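You operate a simulated robot arm through the tools that you are given. There is no shell and no other tool. Be economical: measure what you need, move in short steps, check, and stop when the job is done.

You run a simulated robot arm. Do the job below in one go: nothing can be reset, and whatever is moved stays where it is left.

## Task
Pump the grey vacuum bag flat and close its valve.
Fine: nozzle back on its stand.

Only the result counts: the job must be done as asked and must still hold three seconds after the hand-in. Knocking over, shifting, dropping, spilling or breaking anything else fails it.

## Robot
A 7-joint arm with a two-finger parallel gripper, fixed in place. Base frame: the origin is at the foot of the arm, x ahead of it, y to its left, z up; the work surface is at about z = 0.746. Lengths are in m, angles in rad, forces in N, time in s.
With the tool pointing down near the work surface it reaches from about 0.2 to 0.74 m from the base axis. Its first joint turns from -2.897 to 2.897 rad. Payload 1.57 kg.
Tool frame: the origin (TCP) lies between the finger pads and is the grasp point; the fingertips stand 0.03 m ahead of it; z points along the fingers, y is the line along which they close. Largest opening 0.11 m; finger width 0.024, thickness 0.012; the body of the gripper, 0.048 by 0.112 m, starts 0.078 m behind the TCP.
Orientation is that of the tool frame in the base frame, as [roll, pitch, yaw] about the fixed x, y, z axes, in that order (R = Rz(yaw) Ry(pitch) Rx(roll)). With the fingers straight down and closing along the base's y, the tool's x points along the base's -x, its y along +y and its z along -z.

## Interface
- The arm moves only by the tool play_rows. Its argument "increments" is a list of rows, each a list of 7 numbers: the shift along the tool's x, y, z in units of 50 mm (1.0 is 50 mm), then the turn, a rotation vector about the tool's x, y, z in units of 5 degrees (1.0 is 5 degrees), then the closure in counts, from 0 (fully open) to 255 (shut). In form: [[dx, dy, dz, rx, ry, rz, hand], ...]. A call has 1 to 8 rows; each row shifts and turns the commanded pose from where the row before left it, along the tool's axes as they then stand. A call with a number of a shift or a turn outside -1 to 1 is refused whole. Each row takes 0.2 s and may step no farther than 0.05 m and 0.15 rad from the row before; otherwise, or with a gripper value out of range, the whole call is refused. A pose out of reach is approached as far as the arm can. The call stops where the force on the tool passes 40 N (or 10 N more than at its start, if that is more) or the arm is blocked; 0.2 s more then pass. Each finger travels about 0.045 m/s and halts on what it meets, pressing with about 37 N; the grip force reading is that of the motor and also rises with nothing between the fingers. The clock runs only during rows and for 0.2 s after the last one: add rows that do not move to give the fingers time. The reply holds the time, the measured pose of the TCP, the force on the tool along the base axes, the opening and the grip force, in the units named above and with some noise, and new pictures: "pictures" is both (left out), scene, wrist or none.
- Cameras (640 x 400 px; columns grow to the right, rows downward): "scene" is fixed at [0.0487, -0.6506, 1.4542]; the picture's right is [0.73, -0.69, 0.00], its down [-0.59, -0.63, -0.50] and it looks along [0.34, 0.36, -0.87] (base axes); focal length 220 px, centre (320, 200). "wrist" rides on the gripper at [0.07, 0.016, -0.141] in the tool frame; the picture's right is [-0.23, 0.97, 0.00], its down [-0.86, -0.20, -0.48] and it looks along [-0.47, -0.11, 0.88] (tool axes); focal length 222 px, centre (320, 200). There is no depth. A picture from a camera that has moved, and an enlarged one, comes with that camera's place and axes in the base frame and with its lens.
- move_column(by): slides the trunk up (or, below 0, down) by that many m; the arm rides with it, the base frame stays. It gives what a move gives, with no picture.
- inspect(camera, box): a new picture of the part [left, top, right, bottom] of that camera's present view, enlarged. The clock stands still meanwhile.
- sign_off(): hands the job in; it is judged then, once.

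Go step by step. Nothing tells you positions but the pictures and the camera data: compare them with the known pose of the tool, close in by small moves and look again before you grip or let go. The budget is 120 turns and 200 pictures, counting those below and the enlarged ones. Unless the task says otherwise, let go and move clear before handing in, and close with one line.

The tools are called after "Request:" as name(argument=value, ...) on one line, values as JSON. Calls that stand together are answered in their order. play_rows: Moves the arm, as the interface text tells. Its arguments: {"type":"object","properties":{"increments":{"type":"array","items":{"type":"array","items":{"type":"number"}}},"pictures":{"type":"string","enum":["both","scene","wrist","none"]}},"required":["increments"]} The other tools are called the same way: move_column (by) slides the trunk up or down; inspect (camera, box) takes an enlarged picture of a part of a camera's view; sign_off () hands the job in.

At the start:

```text
time: 0.0
position: [0.126, -0.3516, 1.2069]
tool_rot: [3.141, 0.002, -3.141]
force: [0.1, -0.7, 0.0]
width: 0.1099
grasp_force: 0.1
trunk travel left (down, up): [-0.525, 0.065]
```

scene: 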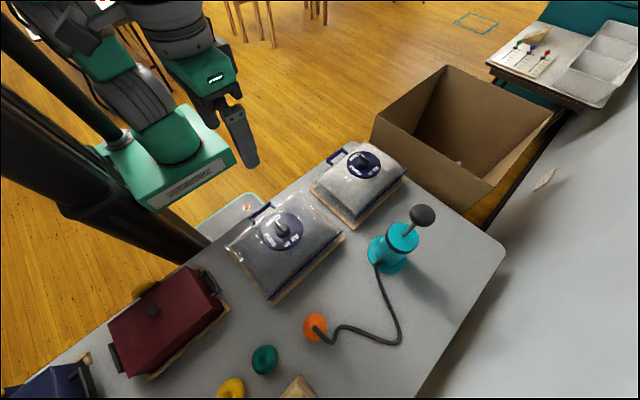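
wrist: 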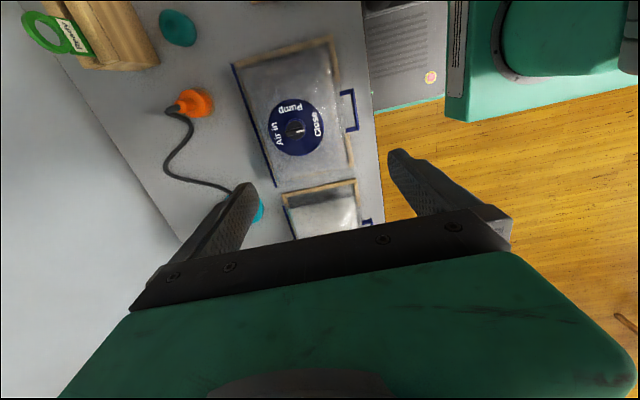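

I see two vacuum bags with dial valves, a teal hand pump and an orange nozzle at the end of its hose. I'll enlarge the pictures to work out which bag is grey and how the valve is labelled.

Request:
inspect(camera="scene", box=[220, 130, 420, 255])

Request:
inspect(camera="scene", box=[280, 190, 480, 360])

Request:
inspect(camera="wrist", box=[140, 20, 400, 240])

Request:
inspect(camera="scene", box=[0, 250, 320, 400])

```text
3.20 times, centred on (320, 192) of scene
camera zoom: at [0.0487, -0.6506, 1.4542], right [0.73, -0.69, 0.0], down [-0.59, -0.63, -0.5], along [0.34, 0.36, -0.87], focal length 703 px, centre (320, 224)
```

zoom: 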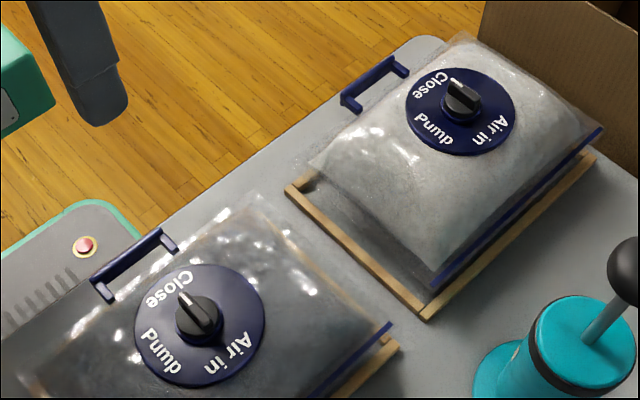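

```text
2.35 times, centred on (380, 275) of scene
camera zoom: at [0.0487, -0.6506, 1.4542], right [0.73, -0.69, 0.0], down [-0.59, -0.63, -0.5], along [0.34, 0.36, -0.87], focal length 517 px, centre (179, 24)
```

zoom: 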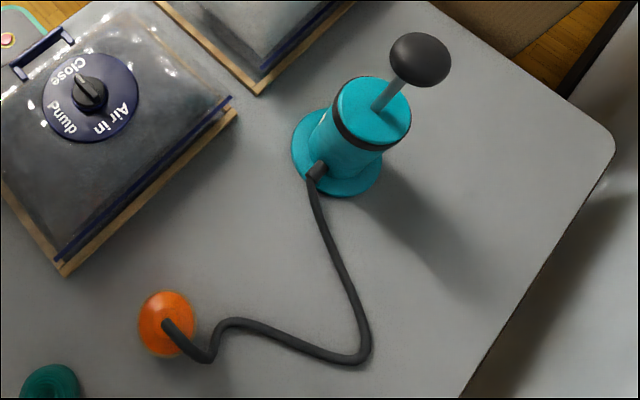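

```text
1.82 times, centred on (270, 130) of wrist
camera zoom: at [0.0586, -0.3367, 1.3469], right [0.23, 0.97, 0.0], down [0.85, -0.2, 0.48], along [0.47, -0.11, -0.88], focal length 404 px, centre (411, 327)
```

zoom: 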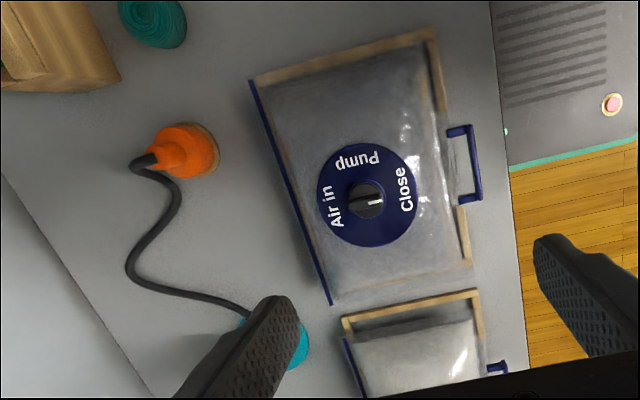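

```text
2.00 times, centred on (160, 325) of scene
camera zoom: at [0.0487, -0.6506, 1.4542], right [0.73, -0.69, 0.0], down [-0.59, -0.63, -0.5], along [0.34, 0.36, -0.87], focal length 439 px, centre (640, -50)
```

zoom: 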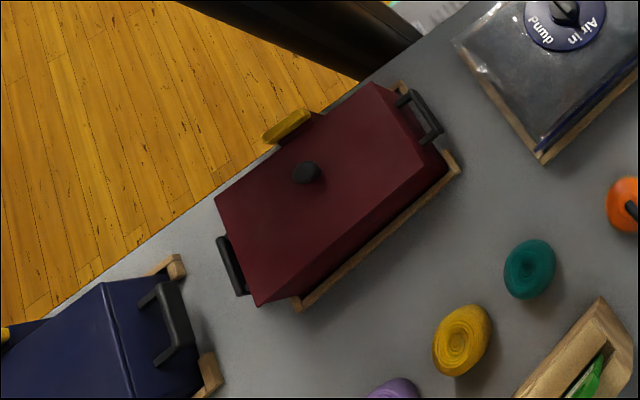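

The near bag's contents look grey and the far bag's look whiter. Both dials seem to point at "Close". The nozzle is around (0.04, -0.64) and the pump around (0.33, -0.66). I'll move over the nozzle for a closer look.

Request:
play_rows(increments=[[0.246, -0.714, 0.429, 0, 0, 0, 0], [0.246, -0.714, 0.429, 0, 0, 0, 0], [0.246, -0.714, 0.429, 0, 0, 0, 0], [0.246, -0.714, 0.429, 0, 0, 0, 0], [0.246, -0.714, 0.429, 0, 0, 0, 0], [0.246, -0.714, 0.429, 0, 0, 0, 0], [0.246, -0.714, 0.429, 0, 0, 0, 0]])

```text
time: 1.6
position: [0.0393, -0.6045, 1.0554]
tool_rot: [3.141, 0.002, 3.139]
force: [0.3, -0.4, -0.5]
width: 0.11
grasp_force: 0.1
trunk travel left (down, up): [-0.525, 0.065]
camera wrist: at [-0.0291, -0.588, 1.1961], right [0.23, 0.97, 0.0], down [0.85, -0.2, 0.48], along [0.47, -0.11, -0.88], focal length 222 px, centre (320, 200)
```

scene: 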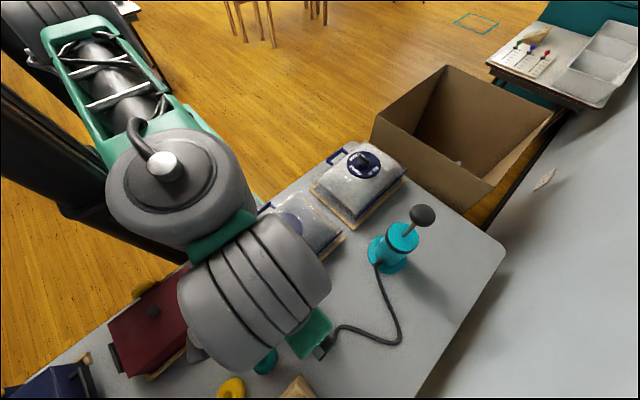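
wrist: 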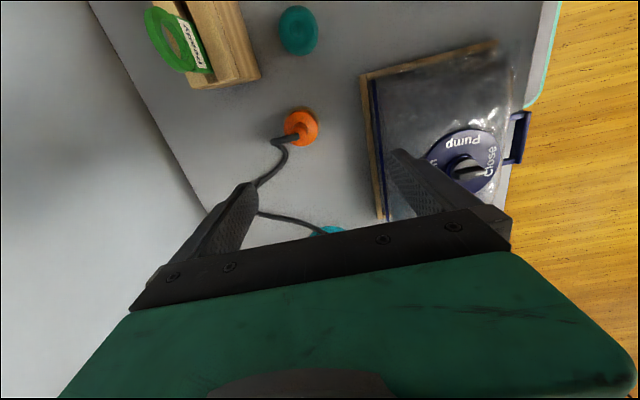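

The nozzle now shows near the centre of the wrist view, at about (0.04, -0.64). I'll zoom in on it and on the dial.

Request:
inspect(camera="wrist", box=[250, 80, 350, 180])

Request:
inspect(camera="wrist", box=[350, 30, 550, 230])

```text
4.00 times, centred on (300, 130) of wrist
camera zoom: at [-0.0291, -0.588, 1.1961], right [0.23, 0.97, 0.0], down [0.85, -0.2, 0.48], along [0.47, -0.11, -0.88], focal length 888 px, centre (400, 480)
```

zoom: 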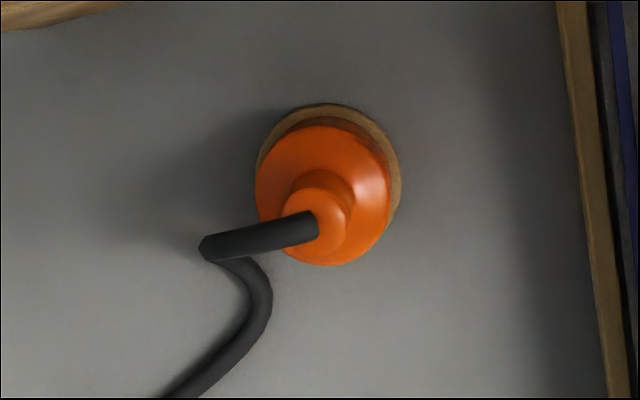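

```text
2.00 times, centred on (450, 130) of wrist
camera zoom: at [-0.0291, -0.588, 1.1961], right [0.23, 0.97, 0.0], down [0.85, -0.2, 0.48], along [0.47, -0.11, -0.88], focal length 444 px, centre (60, 340)
```

zoom: 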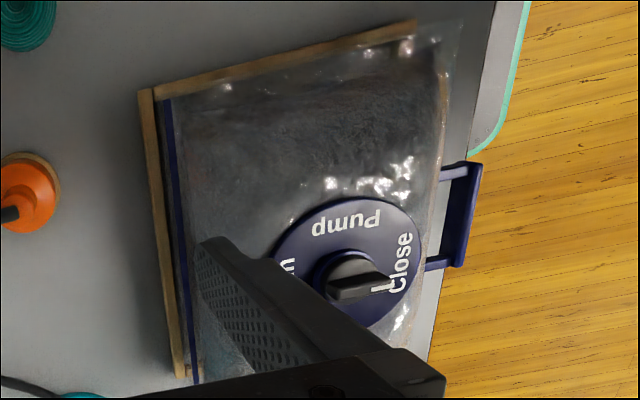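

The nozzle is an orange bell with a round neck, sitting on a wooden disc. The near dial points at Close. Next I'll look at the far bag and the pump from above to compare the bag colours.

Request:
play_rows(increments=[[-0.725, 0.3625, -0.3125, 0, 0, 0, 0], [-0.725, 0.3625, -0.3125, 0, 0, 0, 0], [-0.725, 0.3625, -0.3125, 0, 0, 0, 0], [-0.725, 0.3625, -0.3125, 0, 0, 0, 0], [-0.725, 0.3625, -0.3125, 0, 0, 0, 0], [-0.725, 0.3625, -0.3125, 0, 0, 0, 0], [-0.725, 0.3625, -0.3125, 0, 0, 0, 0], [-0.725, 0.3625, -0.3125, 0, 0, 0, 0]])

```text
time: 3.4
position: [0.33, -0.4561, 1.1804]
tool_rot: [-3.141, 0.001, -3.141]
force: [0.9, -0.5, -0.1]
width: 0.1099
grasp_force: 0.0
trunk travel left (down, up): [-0.525, 0.065]
camera wrist: at [0.2627, -0.4408, 1.3217], right [0.23, 0.97, 0.0], down [0.86, -0.2, 0.48], along [0.47, -0.11, -0.88], focal length 222 px, centre (320, 200)
```

scene: 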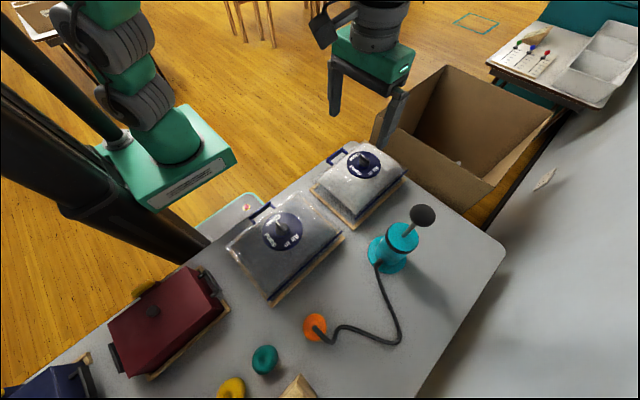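
wrist: 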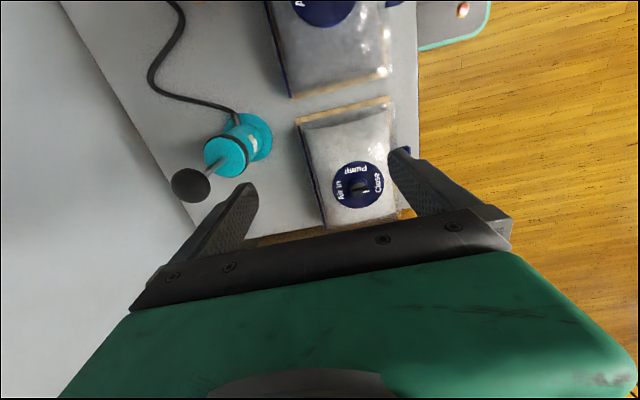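

Request:
inspect(camera="wrist", box=[250, 0, 430, 230])

Request:
inspect(camera="wrist", box=[160, 90, 290, 220])

Request:
inspect(camera="scene", box=[220, 130, 420, 310])

```text
1.74 times, centred on (340, 115) of wrist
camera zoom: at [0.2627, -0.4408, 1.3217], right [0.23, 0.97, 0.0], down [0.86, -0.2, 0.48], along [0.47, -0.11, -0.88], focal length 386 px, centre (285, 348)
```

zoom: 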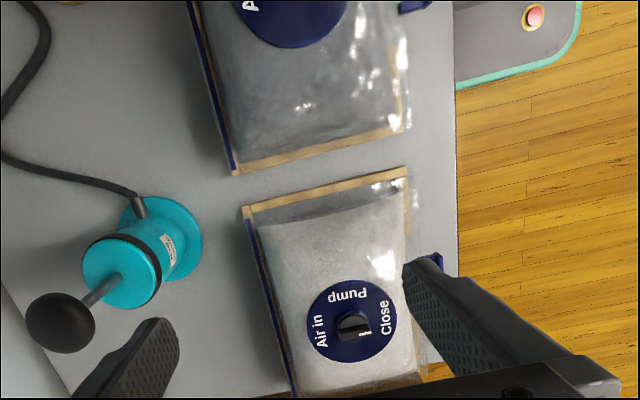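

```text
3.08 times, centred on (225, 155) of wrist
camera zoom: at [0.2627, -0.4408, 1.3217], right [0.23, 0.97, 0.0], down [0.86, -0.2, 0.48], along [0.47, -0.11, -0.88], focal length 684 px, centre (612, 338)
```

zoom: 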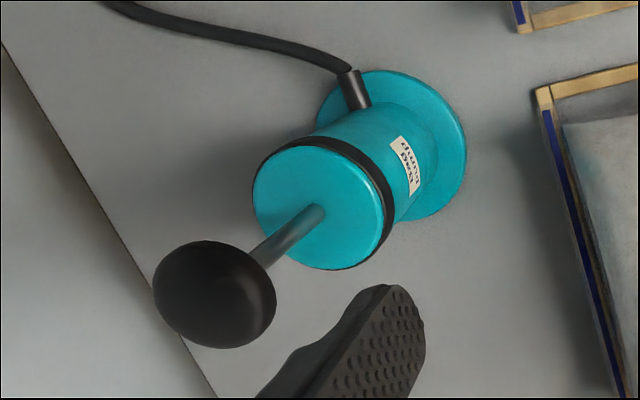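

```text
2.22 times, centred on (320, 220) of scene
camera zoom: at [0.0487, -0.6506, 1.4542], right [0.73, -0.69, 0.0], down [-0.59, -0.63, -0.5], along [0.34, 0.36, -0.87], focal length 488 px, centre (320, 156)
```

zoom: 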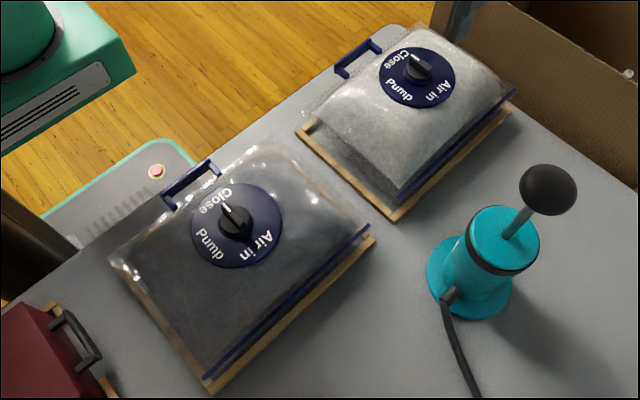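

The far bag's contents are clearly white, so the near bag, with its knob at about (0.133, -0.406, 0.884), is the grey one. The pump knob is at about (0.353, -0.653, 1.026). I'll move above the grey bag's dial and start turning the wrist so the fingers straddle its bar.

Request:
play_rows(increments=[[0.657, 0.167, 0.533, 0, 0, 0, 0], [0.657, 0.167, 0.533, 0, 0, 0, 0], [0.657, 0.167, 0.533, 0, 0, 0, 0], [0.657, 0.167, 0.533, 0, 0, 0, 0], [0.657, 0.167, 0.533, 0, 0, 0, 0], [0.657, 0.167, 0.533, 0, 0, 0, 0], [0, 0, 0, 0, 0, 1, 0], [0, 0, 0, 0, 0, 1, 0]], pictures="none")

Request:
play_rows(increments=[[0, 0, 0, 0, 0, 1, 0], [0, 0, 0, 0, 0, 1, 0], [0, 0, 0, 0, 0, 1, 0], [0, 0, 0, 0, 0, 1, 0], [0, 0, 0, 0, 0, 1, 0], [0, 0, 0, 0, 0, 1, 0], [0, 0, 0, 0, 0, 1, 0], [0, 0, 0, 0, 0, 1, 0]], pictures="wrist")

```text
time: 5.2
position: [0.1322, -0.4068, 1.0208]
tool_rot: [-3.141, 0.001, 2.966]
force: [0.2, 0.1, -0.6]
width: 0.1099
grasp_force: 0.0
trunk travel left (down, up): [-0.525, 0.065]
```

```text
time: 7.0
position: [0.1323, -0.4079, 1.0209]
tool_rot: [3.14, 0.0, 2.268]
force: [0.6, 0.7, -0.3]
width: 0.1099
grasp_force: 0.0
trunk travel left (down, up): [-0.525, 0.065]
camera wrist: at [0.1024, -0.3441, 1.1618], right [0.89, 0.45, 0.0], down [0.39, -0.78, 0.48], along [0.22, -0.43, -0.88], focal length 222 px, centre (320, 200)
```

wrist: 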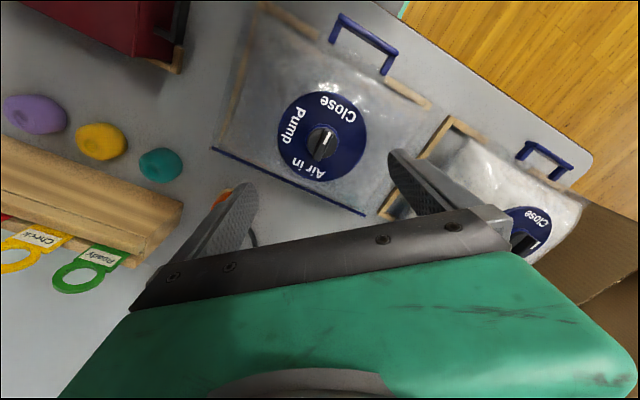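

Request:
inspect(camera="wrist", box=[260, 80, 390, 200])

```text
3.33 times, centred on (325, 140) of wrist
camera zoom: at [0.1024, -0.3441, 1.1618], right [0.89, 0.45, 0.0], down [0.39, -0.78, 0.48], along [0.22, -0.43, -0.88], focal length 740 px, centre (303, 400)
```

zoom: 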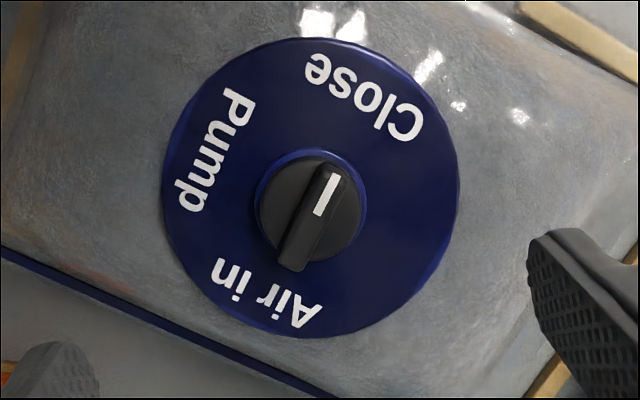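

The bar lies along +y (Close) with its centre at about (0.139, -0.408). Pump is toward -x and Air in toward -y. I'll finish turning so the fingers close along x, then come lower and look.

Request:
play_rows(increments=[[0, 0, 0, 0, 0, 1, 0], [0, 0, 0, 0, 0, 1, 0], [0, 0, 0, 0, 0, 1, 0], [0, 0, 0, 0, 0, 1, 0], [0, 0, 0, 0, 0, 1, 0], [0, 0, 0, 0, 0, 1, 0], [0, 0, 0, 0, 0, 1, 0], [0, 0, 0, 0, 0, 1, 0]], pictures="none")

Request:
play_rows(increments=[[0, 0.14, 0.5, 0, 0, 0, 100], [0, 0, 0.6, 0, 0, 0, 150], [0, 0, 0.2, 0, 0, 0, 150], [0, 0, 0, 0, 0, 0, 150]], pictures="both")

```text
time: 8.8
position: [0.1342, -0.4072, 1.021]
tool_rot: [3.139, 0.0, 1.569]
force: [0.3, 0.3, 0.0]
width: 0.11
grasp_force: 0.0
trunk travel left (down, up): [-0.525, 0.065]
```

```text
time: 9.8
position: [0.1401, -0.4069, 0.9552]
tool_rot: [3.14, 0.001, 1.571]
force: [0.1, -1.1, 0.4]
width: 0.0454
grasp_force: 0.1
trunk travel left (down, up): [-0.525, 0.065]
camera wrist: at [0.158, -0.3385, 1.0968], right [0.97, -0.23, 0.0], down [-0.2, -0.86, 0.48], along [-0.11, -0.47, -0.88], focal length 222 px, centre (320, 200)
```

scene: 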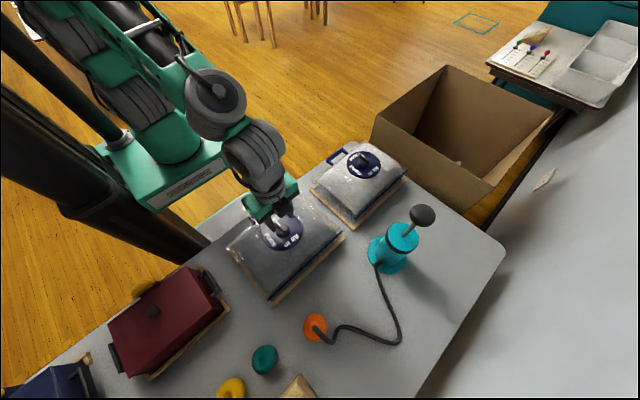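
wrist: 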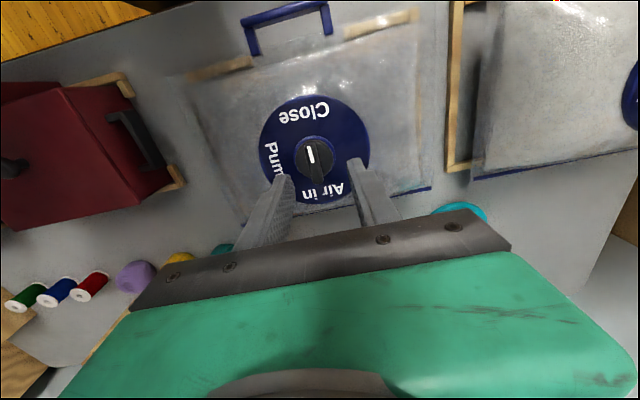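

Alignment agrees, with the knob at about (0.138, -0.405). I'm lowering until the tips are just above the bar's top.

Request:
play_rows(increments=[[0, -0.03, 0.5, 0, 0, 0, 150], [0, 0, 0.2, 0, 0, 0, 150]], pictures="wrist")

Request:
inspect(camera="wrist", box=[220, 60, 420, 240])

Request:
inspect(camera="scene", box=[220, 170, 350, 270])

```text
time: 10.4
position: [0.1383, -0.4067, 0.9208]
tool_rot: [3.139, 0.001, 1.57]
force: [0.3, 0.1, 0.6]
width: 0.0451
grasp_force: 0.1
trunk travel left (down, up): [-0.525, 0.065]
camera wrist: at [0.1564, -0.3382, 1.0619], right [0.97, -0.23, 0.0], down [-0.2, -0.86, 0.48], along [-0.11, -0.47, -0.88], focal length 222 px, centre (320, 200)
```

wrist: 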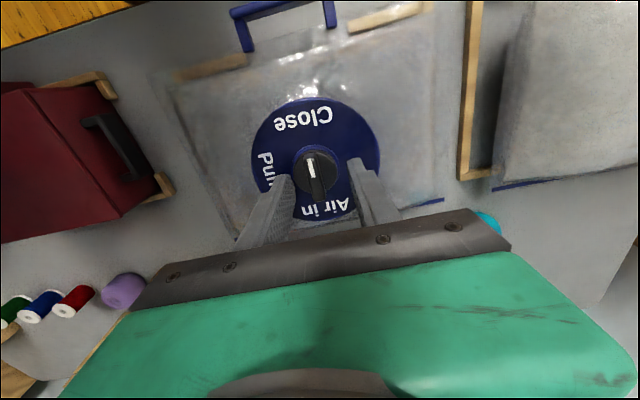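

```text
2.22 times, centred on (320, 150) of wrist
camera zoom: at [0.1564, -0.3382, 1.0619], right [0.97, -0.23, 0.0], down [-0.2, -0.86, 0.48], along [-0.11, -0.47, -0.88], focal length 494 px, centre (320, 311)
```

zoom: 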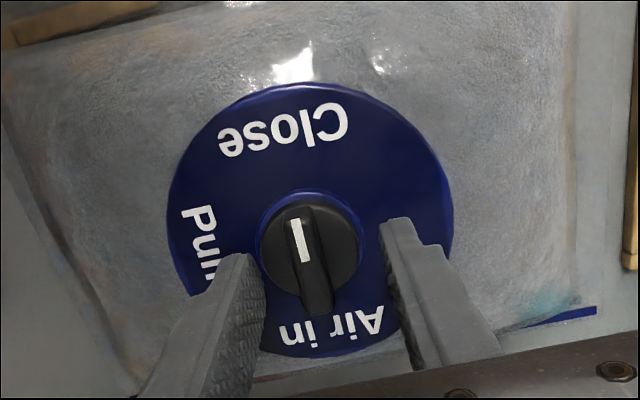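

```text
4.00 times, centred on (285, 220) of scene
camera zoom: at [0.0487, -0.6506, 1.4542], right [0.73, -0.69, 0.0], down [-0.59, -0.63, -0.5], along [0.34, 0.36, -0.87], focal length 879 px, centre (460, 120)
```

zoom: 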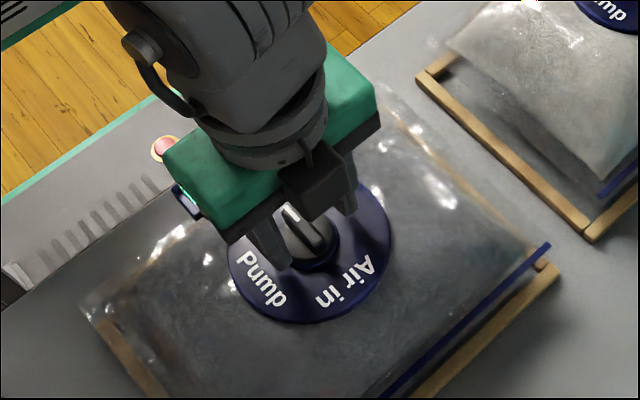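

The bar is centred between the tips. I'll go 14 mm lower and close gently.

Request:
play_rows(increments=[[0, 0, 0.28, 0, 0, 0, 150], [0, 0, 0, 0, 0, 0, 200], [0, 0, 0, 0, 0, 0, 225], [0, 0, 0, 0, 0, 0, 245], [0, 0, 0, 0, 0, 0, 250], [0, 0, 0, 0, 0, 0, 250]], pictures="wrist")

Request:
inspect(camera="wrist", box=[220, 60, 420, 240])

```text
time: 11.8
position: [0.138, -0.4072, 0.9072]
tool_rot: [3.14, 0.001, 1.572]
force: [-1.3, -1.2, 3.0]
width: 0.0369
grasp_force: 36.0
trunk travel left (down, up): [-0.525, 0.065]
camera wrist: at [0.1563, -0.3382, 1.048], right [0.97, -0.23, 0.0], down [-0.2, -0.85, 0.48], along [-0.11, -0.47, -0.88], focal length 222 px, centre (320, 200)
```

wrist: 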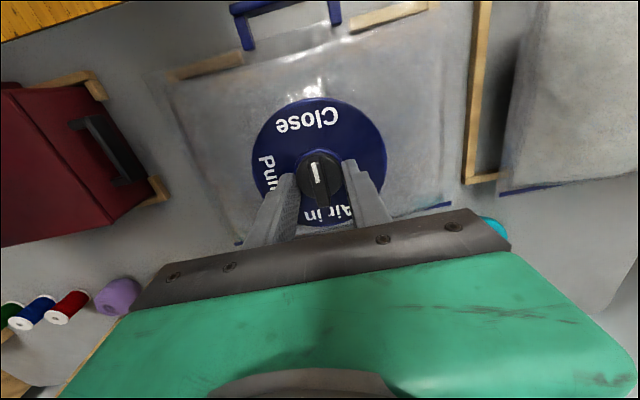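

```text
2.22 times, centred on (320, 150) of wrist
camera zoom: at [0.1563, -0.3382, 1.048], right [0.97, -0.23, 0.0], down [-0.2, -0.85, 0.48], along [-0.11, -0.47, -0.88], focal length 494 px, centre (320, 311)
```

zoom: 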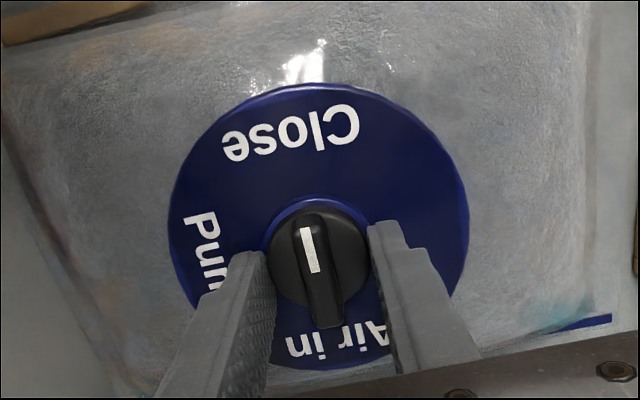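

The fingers hold the round knob body at 37 mm. I'll try turning it toward Pump and check whether it follows.

Request:
play_rows(increments=[[0, 0, 0, 0, 0, -1, 255], [0, 0, 0, 0, 0, -1, 255], [0, 0, 0, 0, 0, -1, 255], [0, 0, 0, 0, 0, -1, 255]], pictures="wrist")

Request:
inspect(camera="wrist", box=[220, 60, 420, 240])

```text
time: 12.8
position: [0.1381, -0.4068, 0.9066]
tool_rot: [3.139, 0.002, 1.923]
force: [1.9, 1.1, 2.5]
width: 0.0368
grasp_force: 36.7
trunk travel left (down, up): [-0.525, 0.065]
camera wrist: at [0.1318, -0.3368, 1.0479], right [0.99, 0.12, 0.0], down [0.11, -0.87, 0.48], along [0.06, -0.47, -0.88], focal length 222 px, centre (320, 200)
```

wrist: 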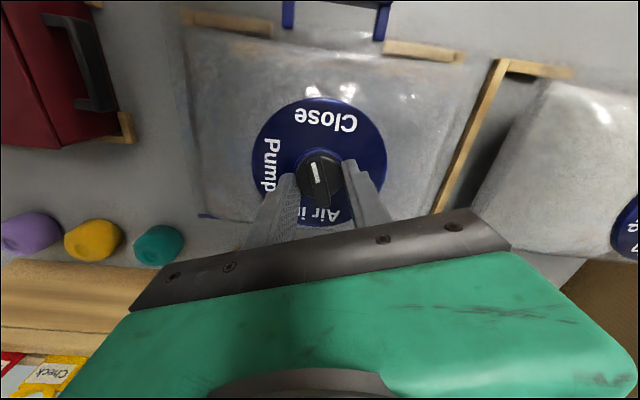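

```text
2.22 times, centred on (320, 150) of wrist
camera zoom: at [0.1318, -0.3368, 1.0479], right [0.99, 0.12, 0.0], down [0.11, -0.87, 0.48], along [0.06, -0.47, -0.88], focal length 494 px, centre (320, 311)
```

zoom: 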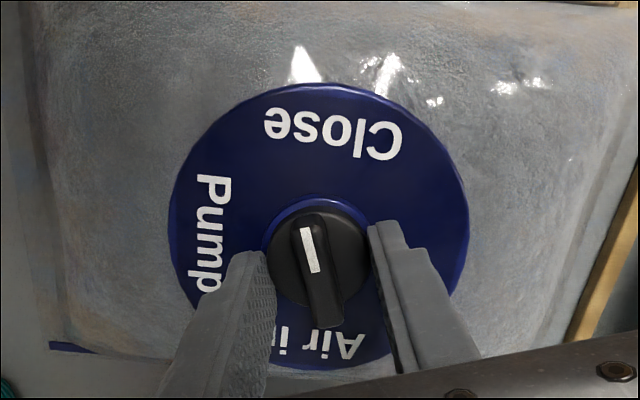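

The knob turns with the fingers and the disc stays still. I'll continue to 90°.

Request:
play_rows(increments=[[0, 0, 0, 0, 0, -1, 255], [0, 0, 0, 0, 0, -1, 255], [0, 0, 0, 0, 0, -1, 255], [0, 0, 0, 0, 0, -1, 255], [0, 0, 0, 0, 0, -1, 255], [0, 0, 0, 0, 0, -1, 255], [0, 0, 0, 0, 0, -1, 255]], pictures="none")

Request:
play_rows(increments=[[0, 0, 0, 0, 0, -1, 255], [0, 0, 0, 0, 0, -1, 255], [0, 0, 0, 0, 0, -1, 255], [0, 0, 0, 0, 0, -1, 255], [0, 0, 0, 0, 0, -1, 255], [0, 0, 0, 0, 0, -1, 255], [0, 0, 0, 0, 0, -1, 255]], pictures="wrist")

Request:
inspect(camera="wrist", box=[220, 60, 420, 240])

```text
time: 14.4
position: [0.1384, -0.4073, 0.9062]
tool_rot: [3.14, 0.001, 2.53]
force: [-0.7, 2.2, 2.4]
width: 0.0368
grasp_force: 37.1
trunk travel left (down, up): [-0.525, 0.065]
```

```text
time: 16.0
position: [0.1387, -0.4069, 0.9058]
tool_rot: [3.141, 0.002, -3.141]
force: [0.4, 1.4, 2.4]
width: 0.0367
grasp_force: 36.5
trunk travel left (down, up): [-0.525, 0.065]
camera wrist: at [0.0706, -0.3918, 1.0476], right [0.23, 0.97, 0.0], down [0.85, -0.2, 0.48], along [0.47, -0.11, -0.88], focal length 222 px, centre (320, 200)
```

wrist: 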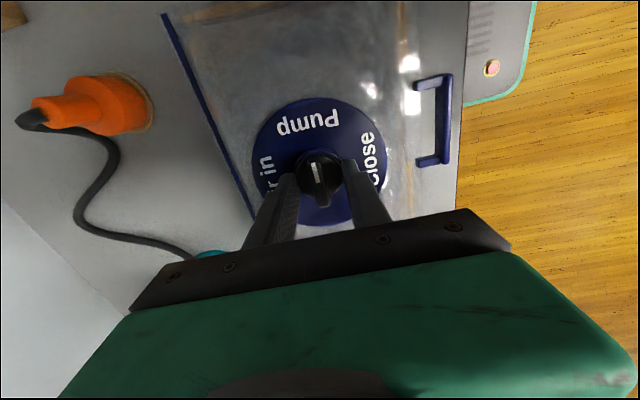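

```text
2.22 times, centred on (320, 150) of wrist
camera zoom: at [0.0706, -0.3918, 1.0476], right [0.23, 0.97, 0.0], down [0.85, -0.2, 0.48], along [0.47, -0.11, -0.88], focal length 494 px, centre (320, 311)
```

zoom: 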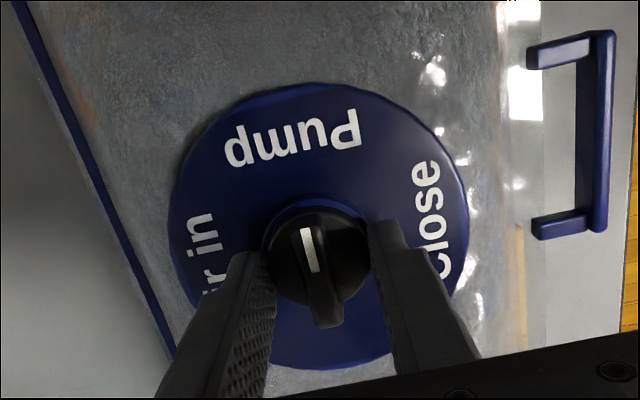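

The pointer is at Pump. I'll release, rise, and turn the wrist to 90° so the fingers can take the nozzle along x, clear of its hose.

Request:
play_rows(increments=[[0, 0, 0, 0, 0, 0, 150], [0, 0, 0, 0, 0, 0, 100], [0, 0, -0.7, 0, 0, 0, 60], [0, 0, -0.8, 0, 0, 0, 0], [0, 0, -0.8, 0, 0, 0, 0], [0.1, -0.95, 0, 0, 0, 0, 0], [0.6, -0.75, 0, 0, 0, 0, 0], [0.6, -0.75, 0, 0, 0, 0, 0]], pictures="none")

Request:
play_rows(increments=[[0, 0, 0, 0, 0, 1, 0], [0, 0, 0, 0, 0, 1, 0], [0, 0, 0, 0, 0, 1, 0], [0, 0, 0, 0, 0, 1, 0], [0, 0, 0, 0, 0, 1, 0], [0, 0, 0, 0, 0, 1, 0], [0, 0, 0, 0, 0, 1, 0], [0, 0, 0, 0, 0, 1, 0]], pictures="none")

Request:
play_rows(increments=[[0, 0, 0, 0, 0, 1, 0], [0, 0, 0, 0, 0, 1, 0], [0, 0, 0, 0, 0, 1, 0], [0, 0, 0, 0, 0, 1, 0], [0, 0, 0, 0, 0, 1, 0], [0, 0, 0, 0, 0, 1, 0], [0, 0, 0, 0, 0, 1, 0], [0, 0, 0, 0, 0, 1, 0]], pictures="both")

```text
time: 17.8
position: [0.0734, -0.53, 1.0216]
tool_rot: [3.14, 0.001, 3.14]
force: [-0.1, -0.8, 0.5]
width: 0.1099
grasp_force: 0.2
trunk travel left (down, up): [-0.525, 0.065]
```

```text
time: 19.6
position: [0.073, -0.5306, 1.0213]
tool_rot: [3.14, 0.001, 2.442]
force: [-0.1, 0.1, -0.3]
width: 0.1098
grasp_force: 0.1
trunk travel left (down, up): [-0.525, 0.065]
```

```text
time: 21.4
position: [0.074, -0.5298, 1.0206]
tool_rot: [3.14, 0.0, 1.744]
force: [-0.3, -0.2, 0.2]
width: 0.1099
grasp_force: 0.1
trunk travel left (down, up): [-0.525, 0.065]
camera wrist: at [0.0792, -0.4592, 1.1624], right [1.0, -0.06, 0.0], down [-0.05, -0.88, 0.48], along [-0.03, -0.48, -0.88], focal length 222 px, centre (320, 200)
```

scene: 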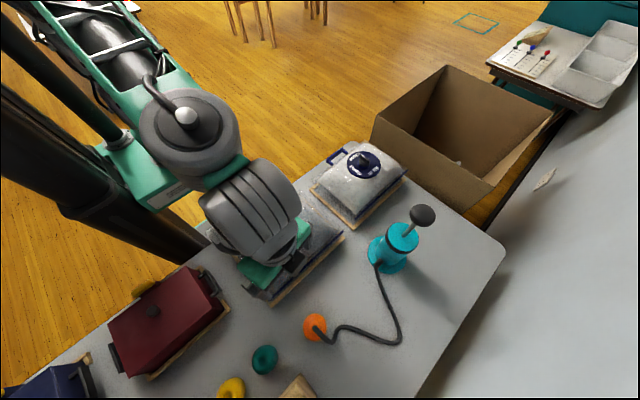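
wrist: 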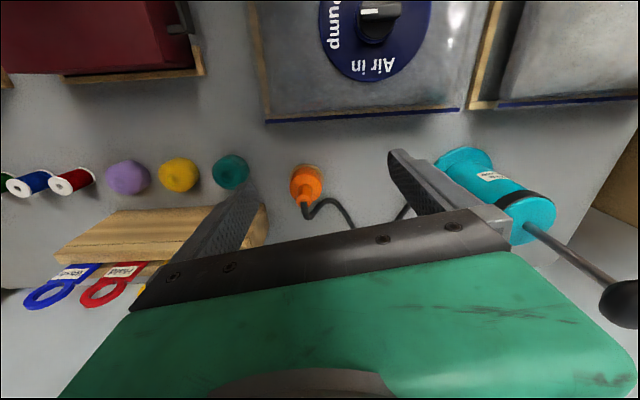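

Request:
inspect(camera="wrist", box=[240, 140, 370, 240])

Request:
inspect(camera="scene", box=[280, 290, 360, 360])

```text
4.00 times, centred on (305, 190) of wrist
camera zoom: at [0.0792, -0.4592, 1.1624], right [1.0, -0.06, 0.0], down [-0.05, -0.88, 0.48], along [-0.03, -0.48, -0.88], focal length 888 px, centre (380, 240)
```

zoom: 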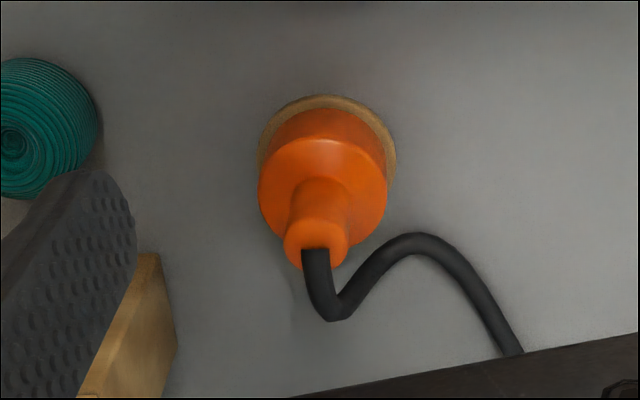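

```text
5.71 times, centred on (320, 325) of scene
camera zoom: at [0.0487, -0.6506, 1.4542], right [0.73, -0.69, 0.0], down [-0.59, -0.63, -0.5], along [0.34, 0.36, -0.87], focal length 1256 px, centre (320, -514)
```

zoom: 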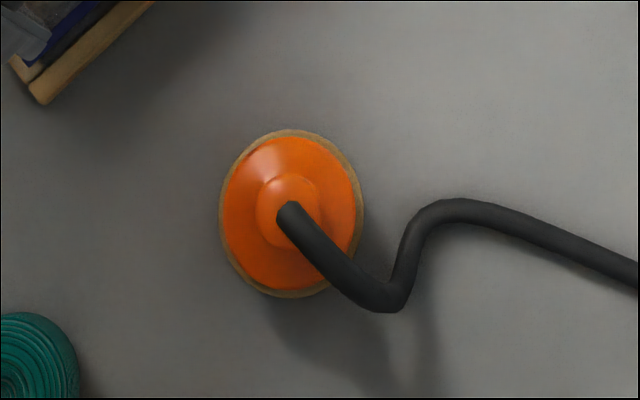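

The nozzle's neck runs from about z 0.795 to 0.834 on axis (0.041, -0.637), and the hose leaves toward -y/+x. I'll move over it with a moderate opening, keeping clear of the wooden rack at x ≈ -0.04.

Request:
play_rows(increments=[[0, 0, 0, 0, 0, 1, 90], [0, 0, 0, 0, 0, 1, 90], [-0.535, -0.165, 0.65, 0, 0, 0, 90], [-0.535, -0.165, 0.65, 0, 0, 0, 90], [-0.535, -0.165, 0.65, 0, 0, 0, 90], [-0.535, -0.165, 0.65, 0, 0, 0, 90]])

Request:
inspect(camera="wrist", box=[220, 100, 420, 240])

Request:
inspect(camera="scene", box=[260, 250, 380, 370])

```text
time: 22.8
position: [0.0405, -0.6369, 0.8906]
tool_rot: [3.14, 0.001, 1.568]
force: [-0.2, -0.8, 0.2]
width: 0.0711
grasp_force: 0.1
trunk travel left (down, up): [-0.525, 0.065]
camera wrist: at [0.0588, -0.5685, 1.032], right [0.97, -0.23, 0.0], down [-0.2, -0.86, 0.48], along [-0.11, -0.47, -0.88], focal length 222 px, centre (320, 200)
```

scene: 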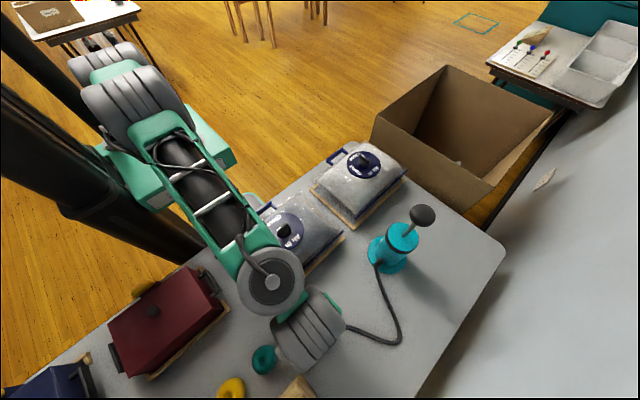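
wrist: 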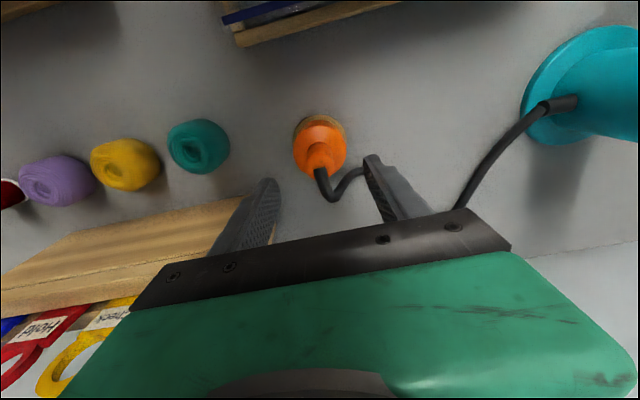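

```text
2.86 times, centred on (320, 170) of wrist
camera zoom: at [0.0588, -0.5685, 1.032], right [0.97, -0.23, 0.0], down [-0.2, -0.86, 0.48], along [-0.11, -0.47, -0.88], focal length 635 px, centre (320, 286)
```

zoom: 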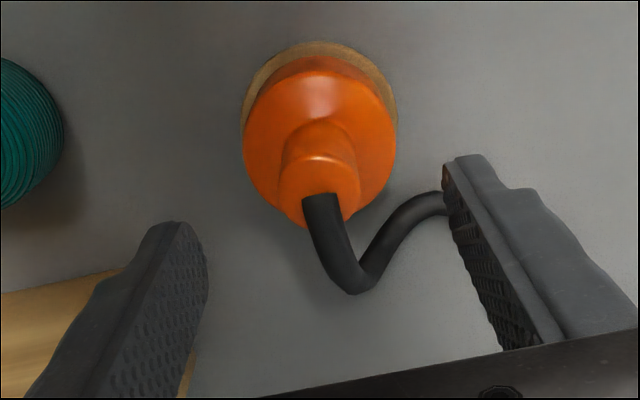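

```text
3.33 times, centred on (320, 310) of scene
camera zoom: at [0.0487, -0.6506, 1.4542], right [0.73, -0.69, 0.0], down [-0.59, -0.63, -0.5], along [0.34, 0.36, -0.87], focal length 732 px, centre (320, -167)
```

zoom: 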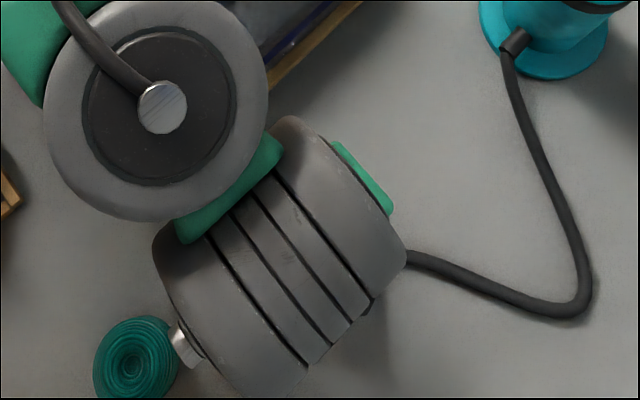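

The neck is at about (0.044, -0.636) and the hose lies clear of both fingers. I'll descend to z 0.829 and close on it.

Request:
play_rows(increments=[[0, 0.05, 0.6, 0, 0, 0, 90], [0, 0, 0.63, 0, 0, 0, 90], [0, 0, 0, 0, 0, 0, 90]], pictures="wrist")

Request:
inspect(camera="wrist", box=[220, 100, 420, 240])

```text
time: 23.6
position: [0.0433, -0.6373, 0.8294]
tool_rot: [3.141, -0.001, 1.571]
force: [0.1, 0.5, -0.2]
width: 0.0709
grasp_force: 0.0
trunk travel left (down, up): [-0.525, 0.065]
camera wrist: at [0.0614, -0.5686, 0.971], right [0.97, -0.23, 0.0], down [-0.2, -0.86, 0.48], along [-0.11, -0.47, -0.88], focal length 222 px, centre (320, 200)
```

wrist: 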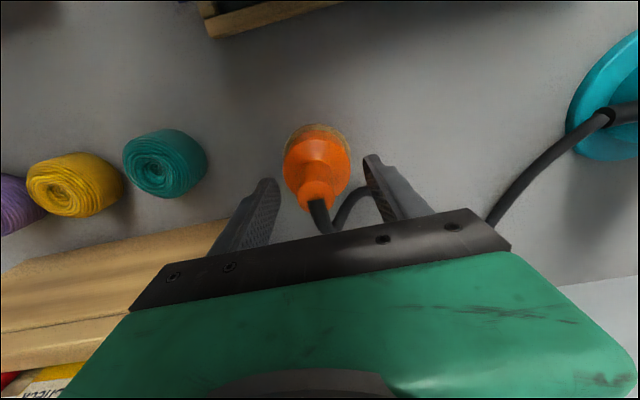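

```text
2.86 times, centred on (320, 170) of wrist
camera zoom: at [0.0614, -0.5686, 0.971], right [0.97, -0.23, 0.0], down [-0.2, -0.86, 0.48], along [-0.11, -0.47, -0.88], focal length 635 px, centre (320, 286)
```

zoom: 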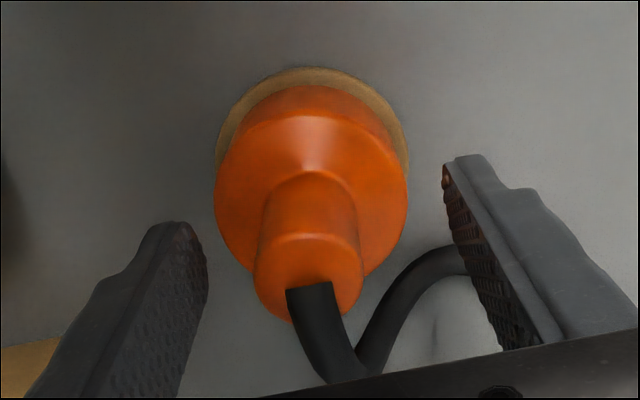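

Request:
play_rows(increments=[[0, 0, 0, 0, 0, 0, 170], [0, 0, 0, 0, 0, 0, 200], [0, 0, 0, 0, 0, 0, 230], [0, 0, 0, 0, 0, 0, 255], [0, 0, 0, 0, 0, 0, 255]], pictures="wrist")

```text
time: 24.8
position: [0.0427, -0.6374, 0.8316]
tool_rot: [3.14, 0.0, 1.571]
force: [-0.5, 0.0, 0.7]
width: 0.0267
grasp_force: 33.4
trunk travel left (down, up): [-0.525, 0.065]
camera wrist: at [0.0613, -0.5685, 0.9714], right [0.97, -0.23, 0.0], down [-0.2, -0.86, 0.48], along [-0.11, -0.47, -0.88], focal length 222 px, centre (320, 200)
```

wrist: 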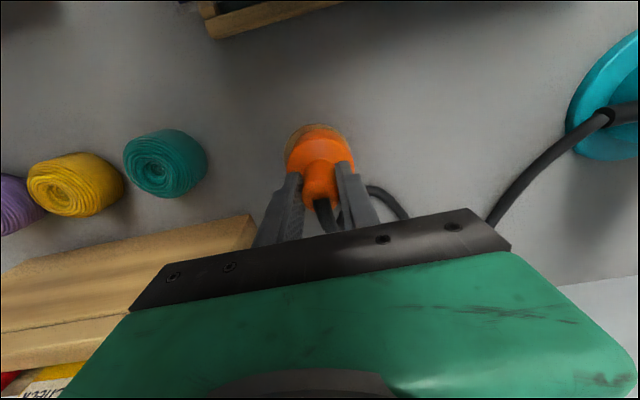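

The neck is gripped at 27 mm. I'll lift straight up and check the hose.

Request:
play_rows(increments=[[0, 0, -0.5, 0, 0, 0, 255], [0, 0, -0.8, 0, 0, 0, 255], [0, 0, -0.8, 0, 0, 0, 255], [0, 0, -0.8, 0, 0, 0, 255], [0, 0, -0.6, 0, 0, 0, 255]])

```text
time: 26.0
position: [0.0424, -0.6383, 1.0065]
tool_rot: [3.14, -0.002, 1.571]
force: [-0.5, 0.6, -0.6]
width: 0.0268
grasp_force: 37.2
trunk travel left (down, up): [-0.525, 0.065]
camera wrist: at [0.0603, -0.5682, 1.1471], right [0.97, -0.23, 0.0], down [-0.2, -0.86, 0.48], along [-0.11, -0.46, -0.88], focal length 222 px, centre (320, 200)
```

scene: 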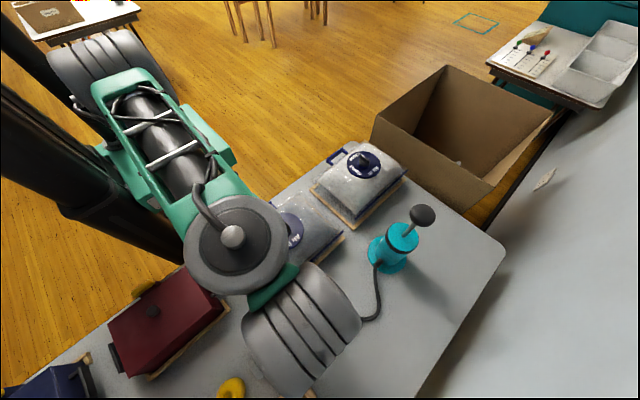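
wrist: 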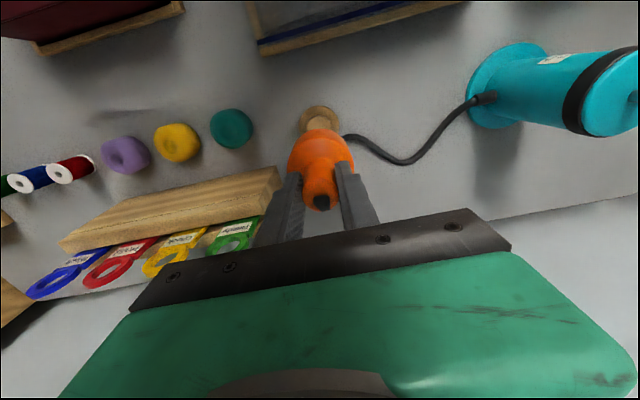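

The nozzle is lifted and the hose trails freely. I'll carry it over the grey bag's dial at (0.139, -0.407).

Request:
play_rows(increments=[[0.77, 0.32, 0, 0, 0, 0, 255], [0.77, 0.32, 0, 0, 0, 0, 255], [0.77, 0.32, 0, 0, 0, 0, 255], [0.77, 0.32, 0, 0, 0, 0, 255], [0.77, 0.32, 0, 0, 0, 0, 255], [0.77, 0.32, 0, 0, 0, 0, 255], [0, 0, 0, 0, 0, 0, 255]])

Request:
inspect(camera="wrist", box=[220, 60, 420, 240])

Request:
inspect(camera="scene", box=[220, 170, 380, 330])

```text
time: 27.6
position: [0.1398, -0.4059, 1.0045]
tool_rot: [3.141, -0.001, 1.571]
force: [0.4, 0.0, -1.2]
width: 0.0266
grasp_force: 37.0
trunk travel left (down, up): [-0.525, 0.065]
camera wrist: at [0.1581, -0.3367, 1.1457], right [0.97, -0.23, 0.0], down [-0.2, -0.86, 0.48], along [-0.11, -0.47, -0.88], focal length 222 px, centre (320, 200)
```

scene: 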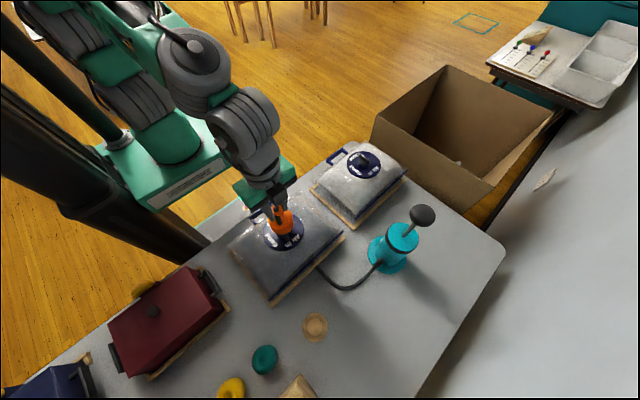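
wrist: 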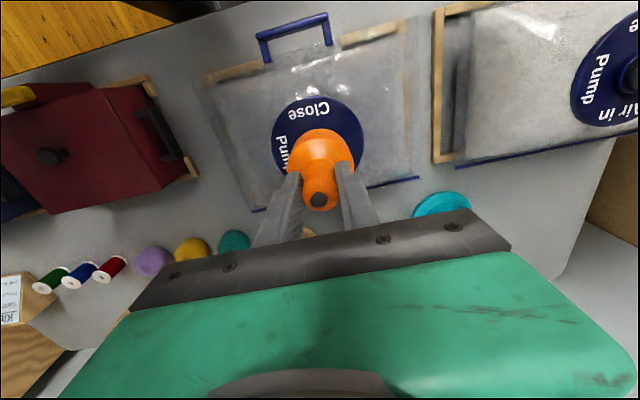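

```text
2.22 times, centred on (320, 150) of wrist
camera zoom: at [0.1581, -0.3367, 1.1457], right [0.97, -0.23, 0.0], down [-0.2, -0.86, 0.48], along [-0.11, -0.47, -0.88], focal length 494 px, centre (320, 311)
```

zoom: 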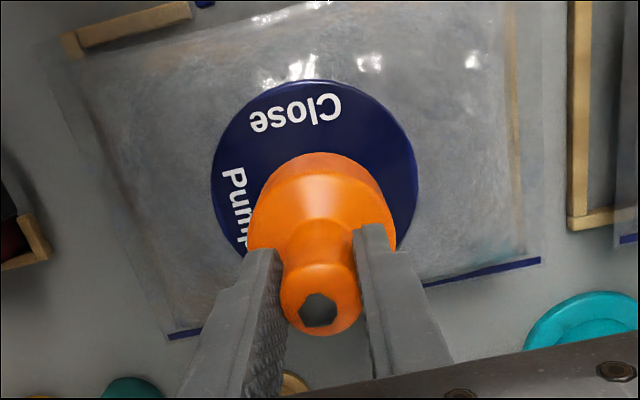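

```text
2.50 times, centred on (300, 250) of scene
camera zoom: at [0.0487, -0.6506, 1.4542], right [0.73, -0.69, 0.0], down [-0.59, -0.63, -0.5], along [0.34, 0.36, -0.87], focal length 549 px, centre (370, 75)
```

zoom: 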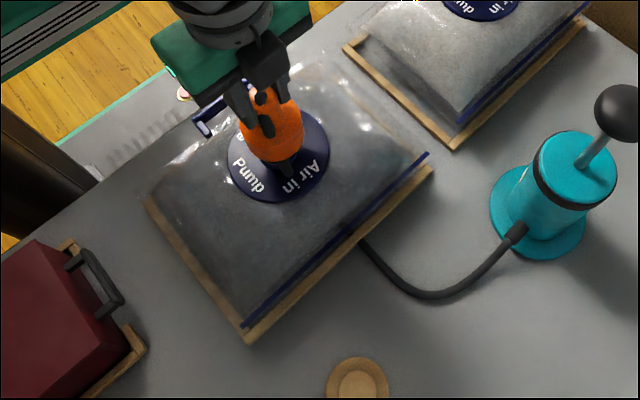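

The nozzle is above the dial. I'll lower it in small steps, watching force and alignment.

Request:
play_rows(increments=[[0, -0.02, 0.4, 0, 0, 0, 255], [0, 0, 0.4, 0, 0, 0, 255], [0, 0, 0, 0, 0, 0, 255]])

Request:
inspect(camera="wrist", box=[220, 60, 420, 240])

Request:
inspect(camera="scene", box=[230, 180, 340, 270])

```text
time: 28.4
position: [0.1392, -0.4056, 0.964]
tool_rot: [3.14, 0.001, 1.57]
force: [-0.1, 0.8, -1.8]
width: 0.0262
grasp_force: 36.7
trunk travel left (down, up): [-0.525, 0.065]
camera wrist: at [0.1571, -0.3369, 1.1059], right [0.97, -0.23, 0.0], down [-0.2, -0.86, 0.48], along [-0.11, -0.47, -0.88], focal length 222 px, centre (320, 200)
```

scene: 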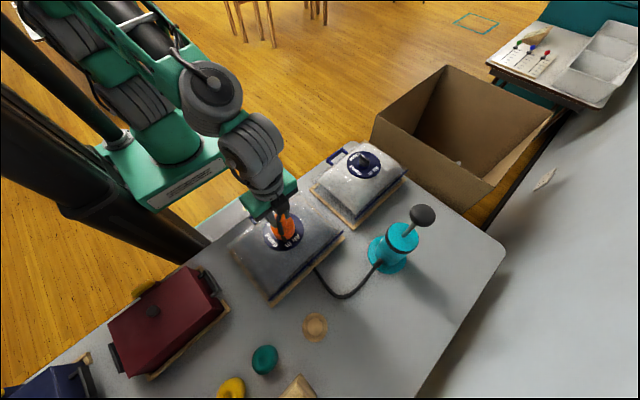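
wrist: 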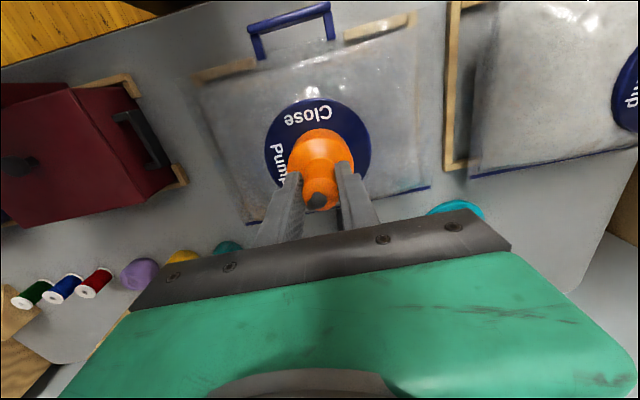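

```text
2.22 times, centred on (320, 150) of wrist
camera zoom: at [0.1571, -0.3369, 1.1059], right [0.97, -0.23, 0.0], down [-0.2, -0.86, 0.48], along [-0.11, -0.47, -0.88], focal length 494 px, centre (320, 311)
```

zoom: 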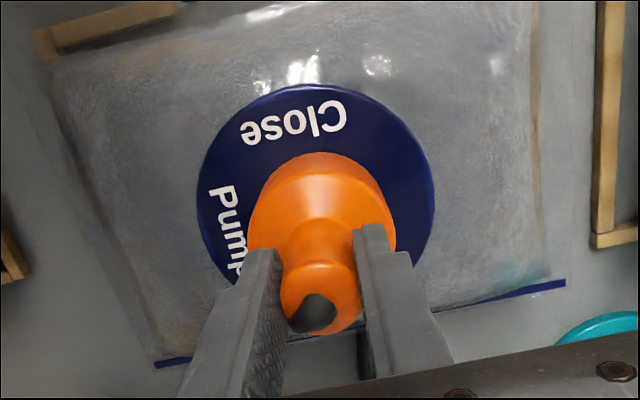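

```text
4.44 times, centred on (285, 225) of scene
camera zoom: at [0.0487, -0.6506, 1.4542], right [0.73, -0.69, 0.0], down [-0.59, -0.63, -0.5], along [0.34, 0.36, -0.87], focal length 976 px, centre (476, 89)
```

zoom: 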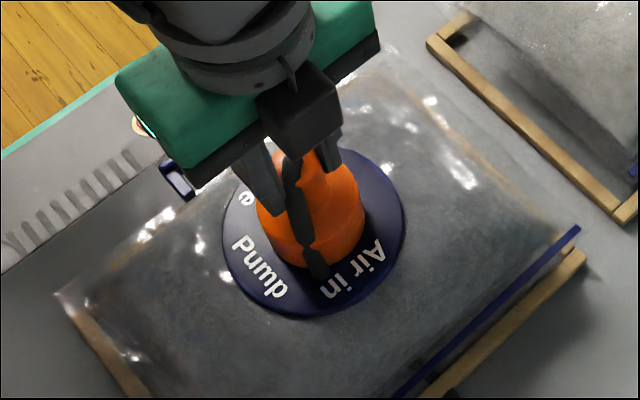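

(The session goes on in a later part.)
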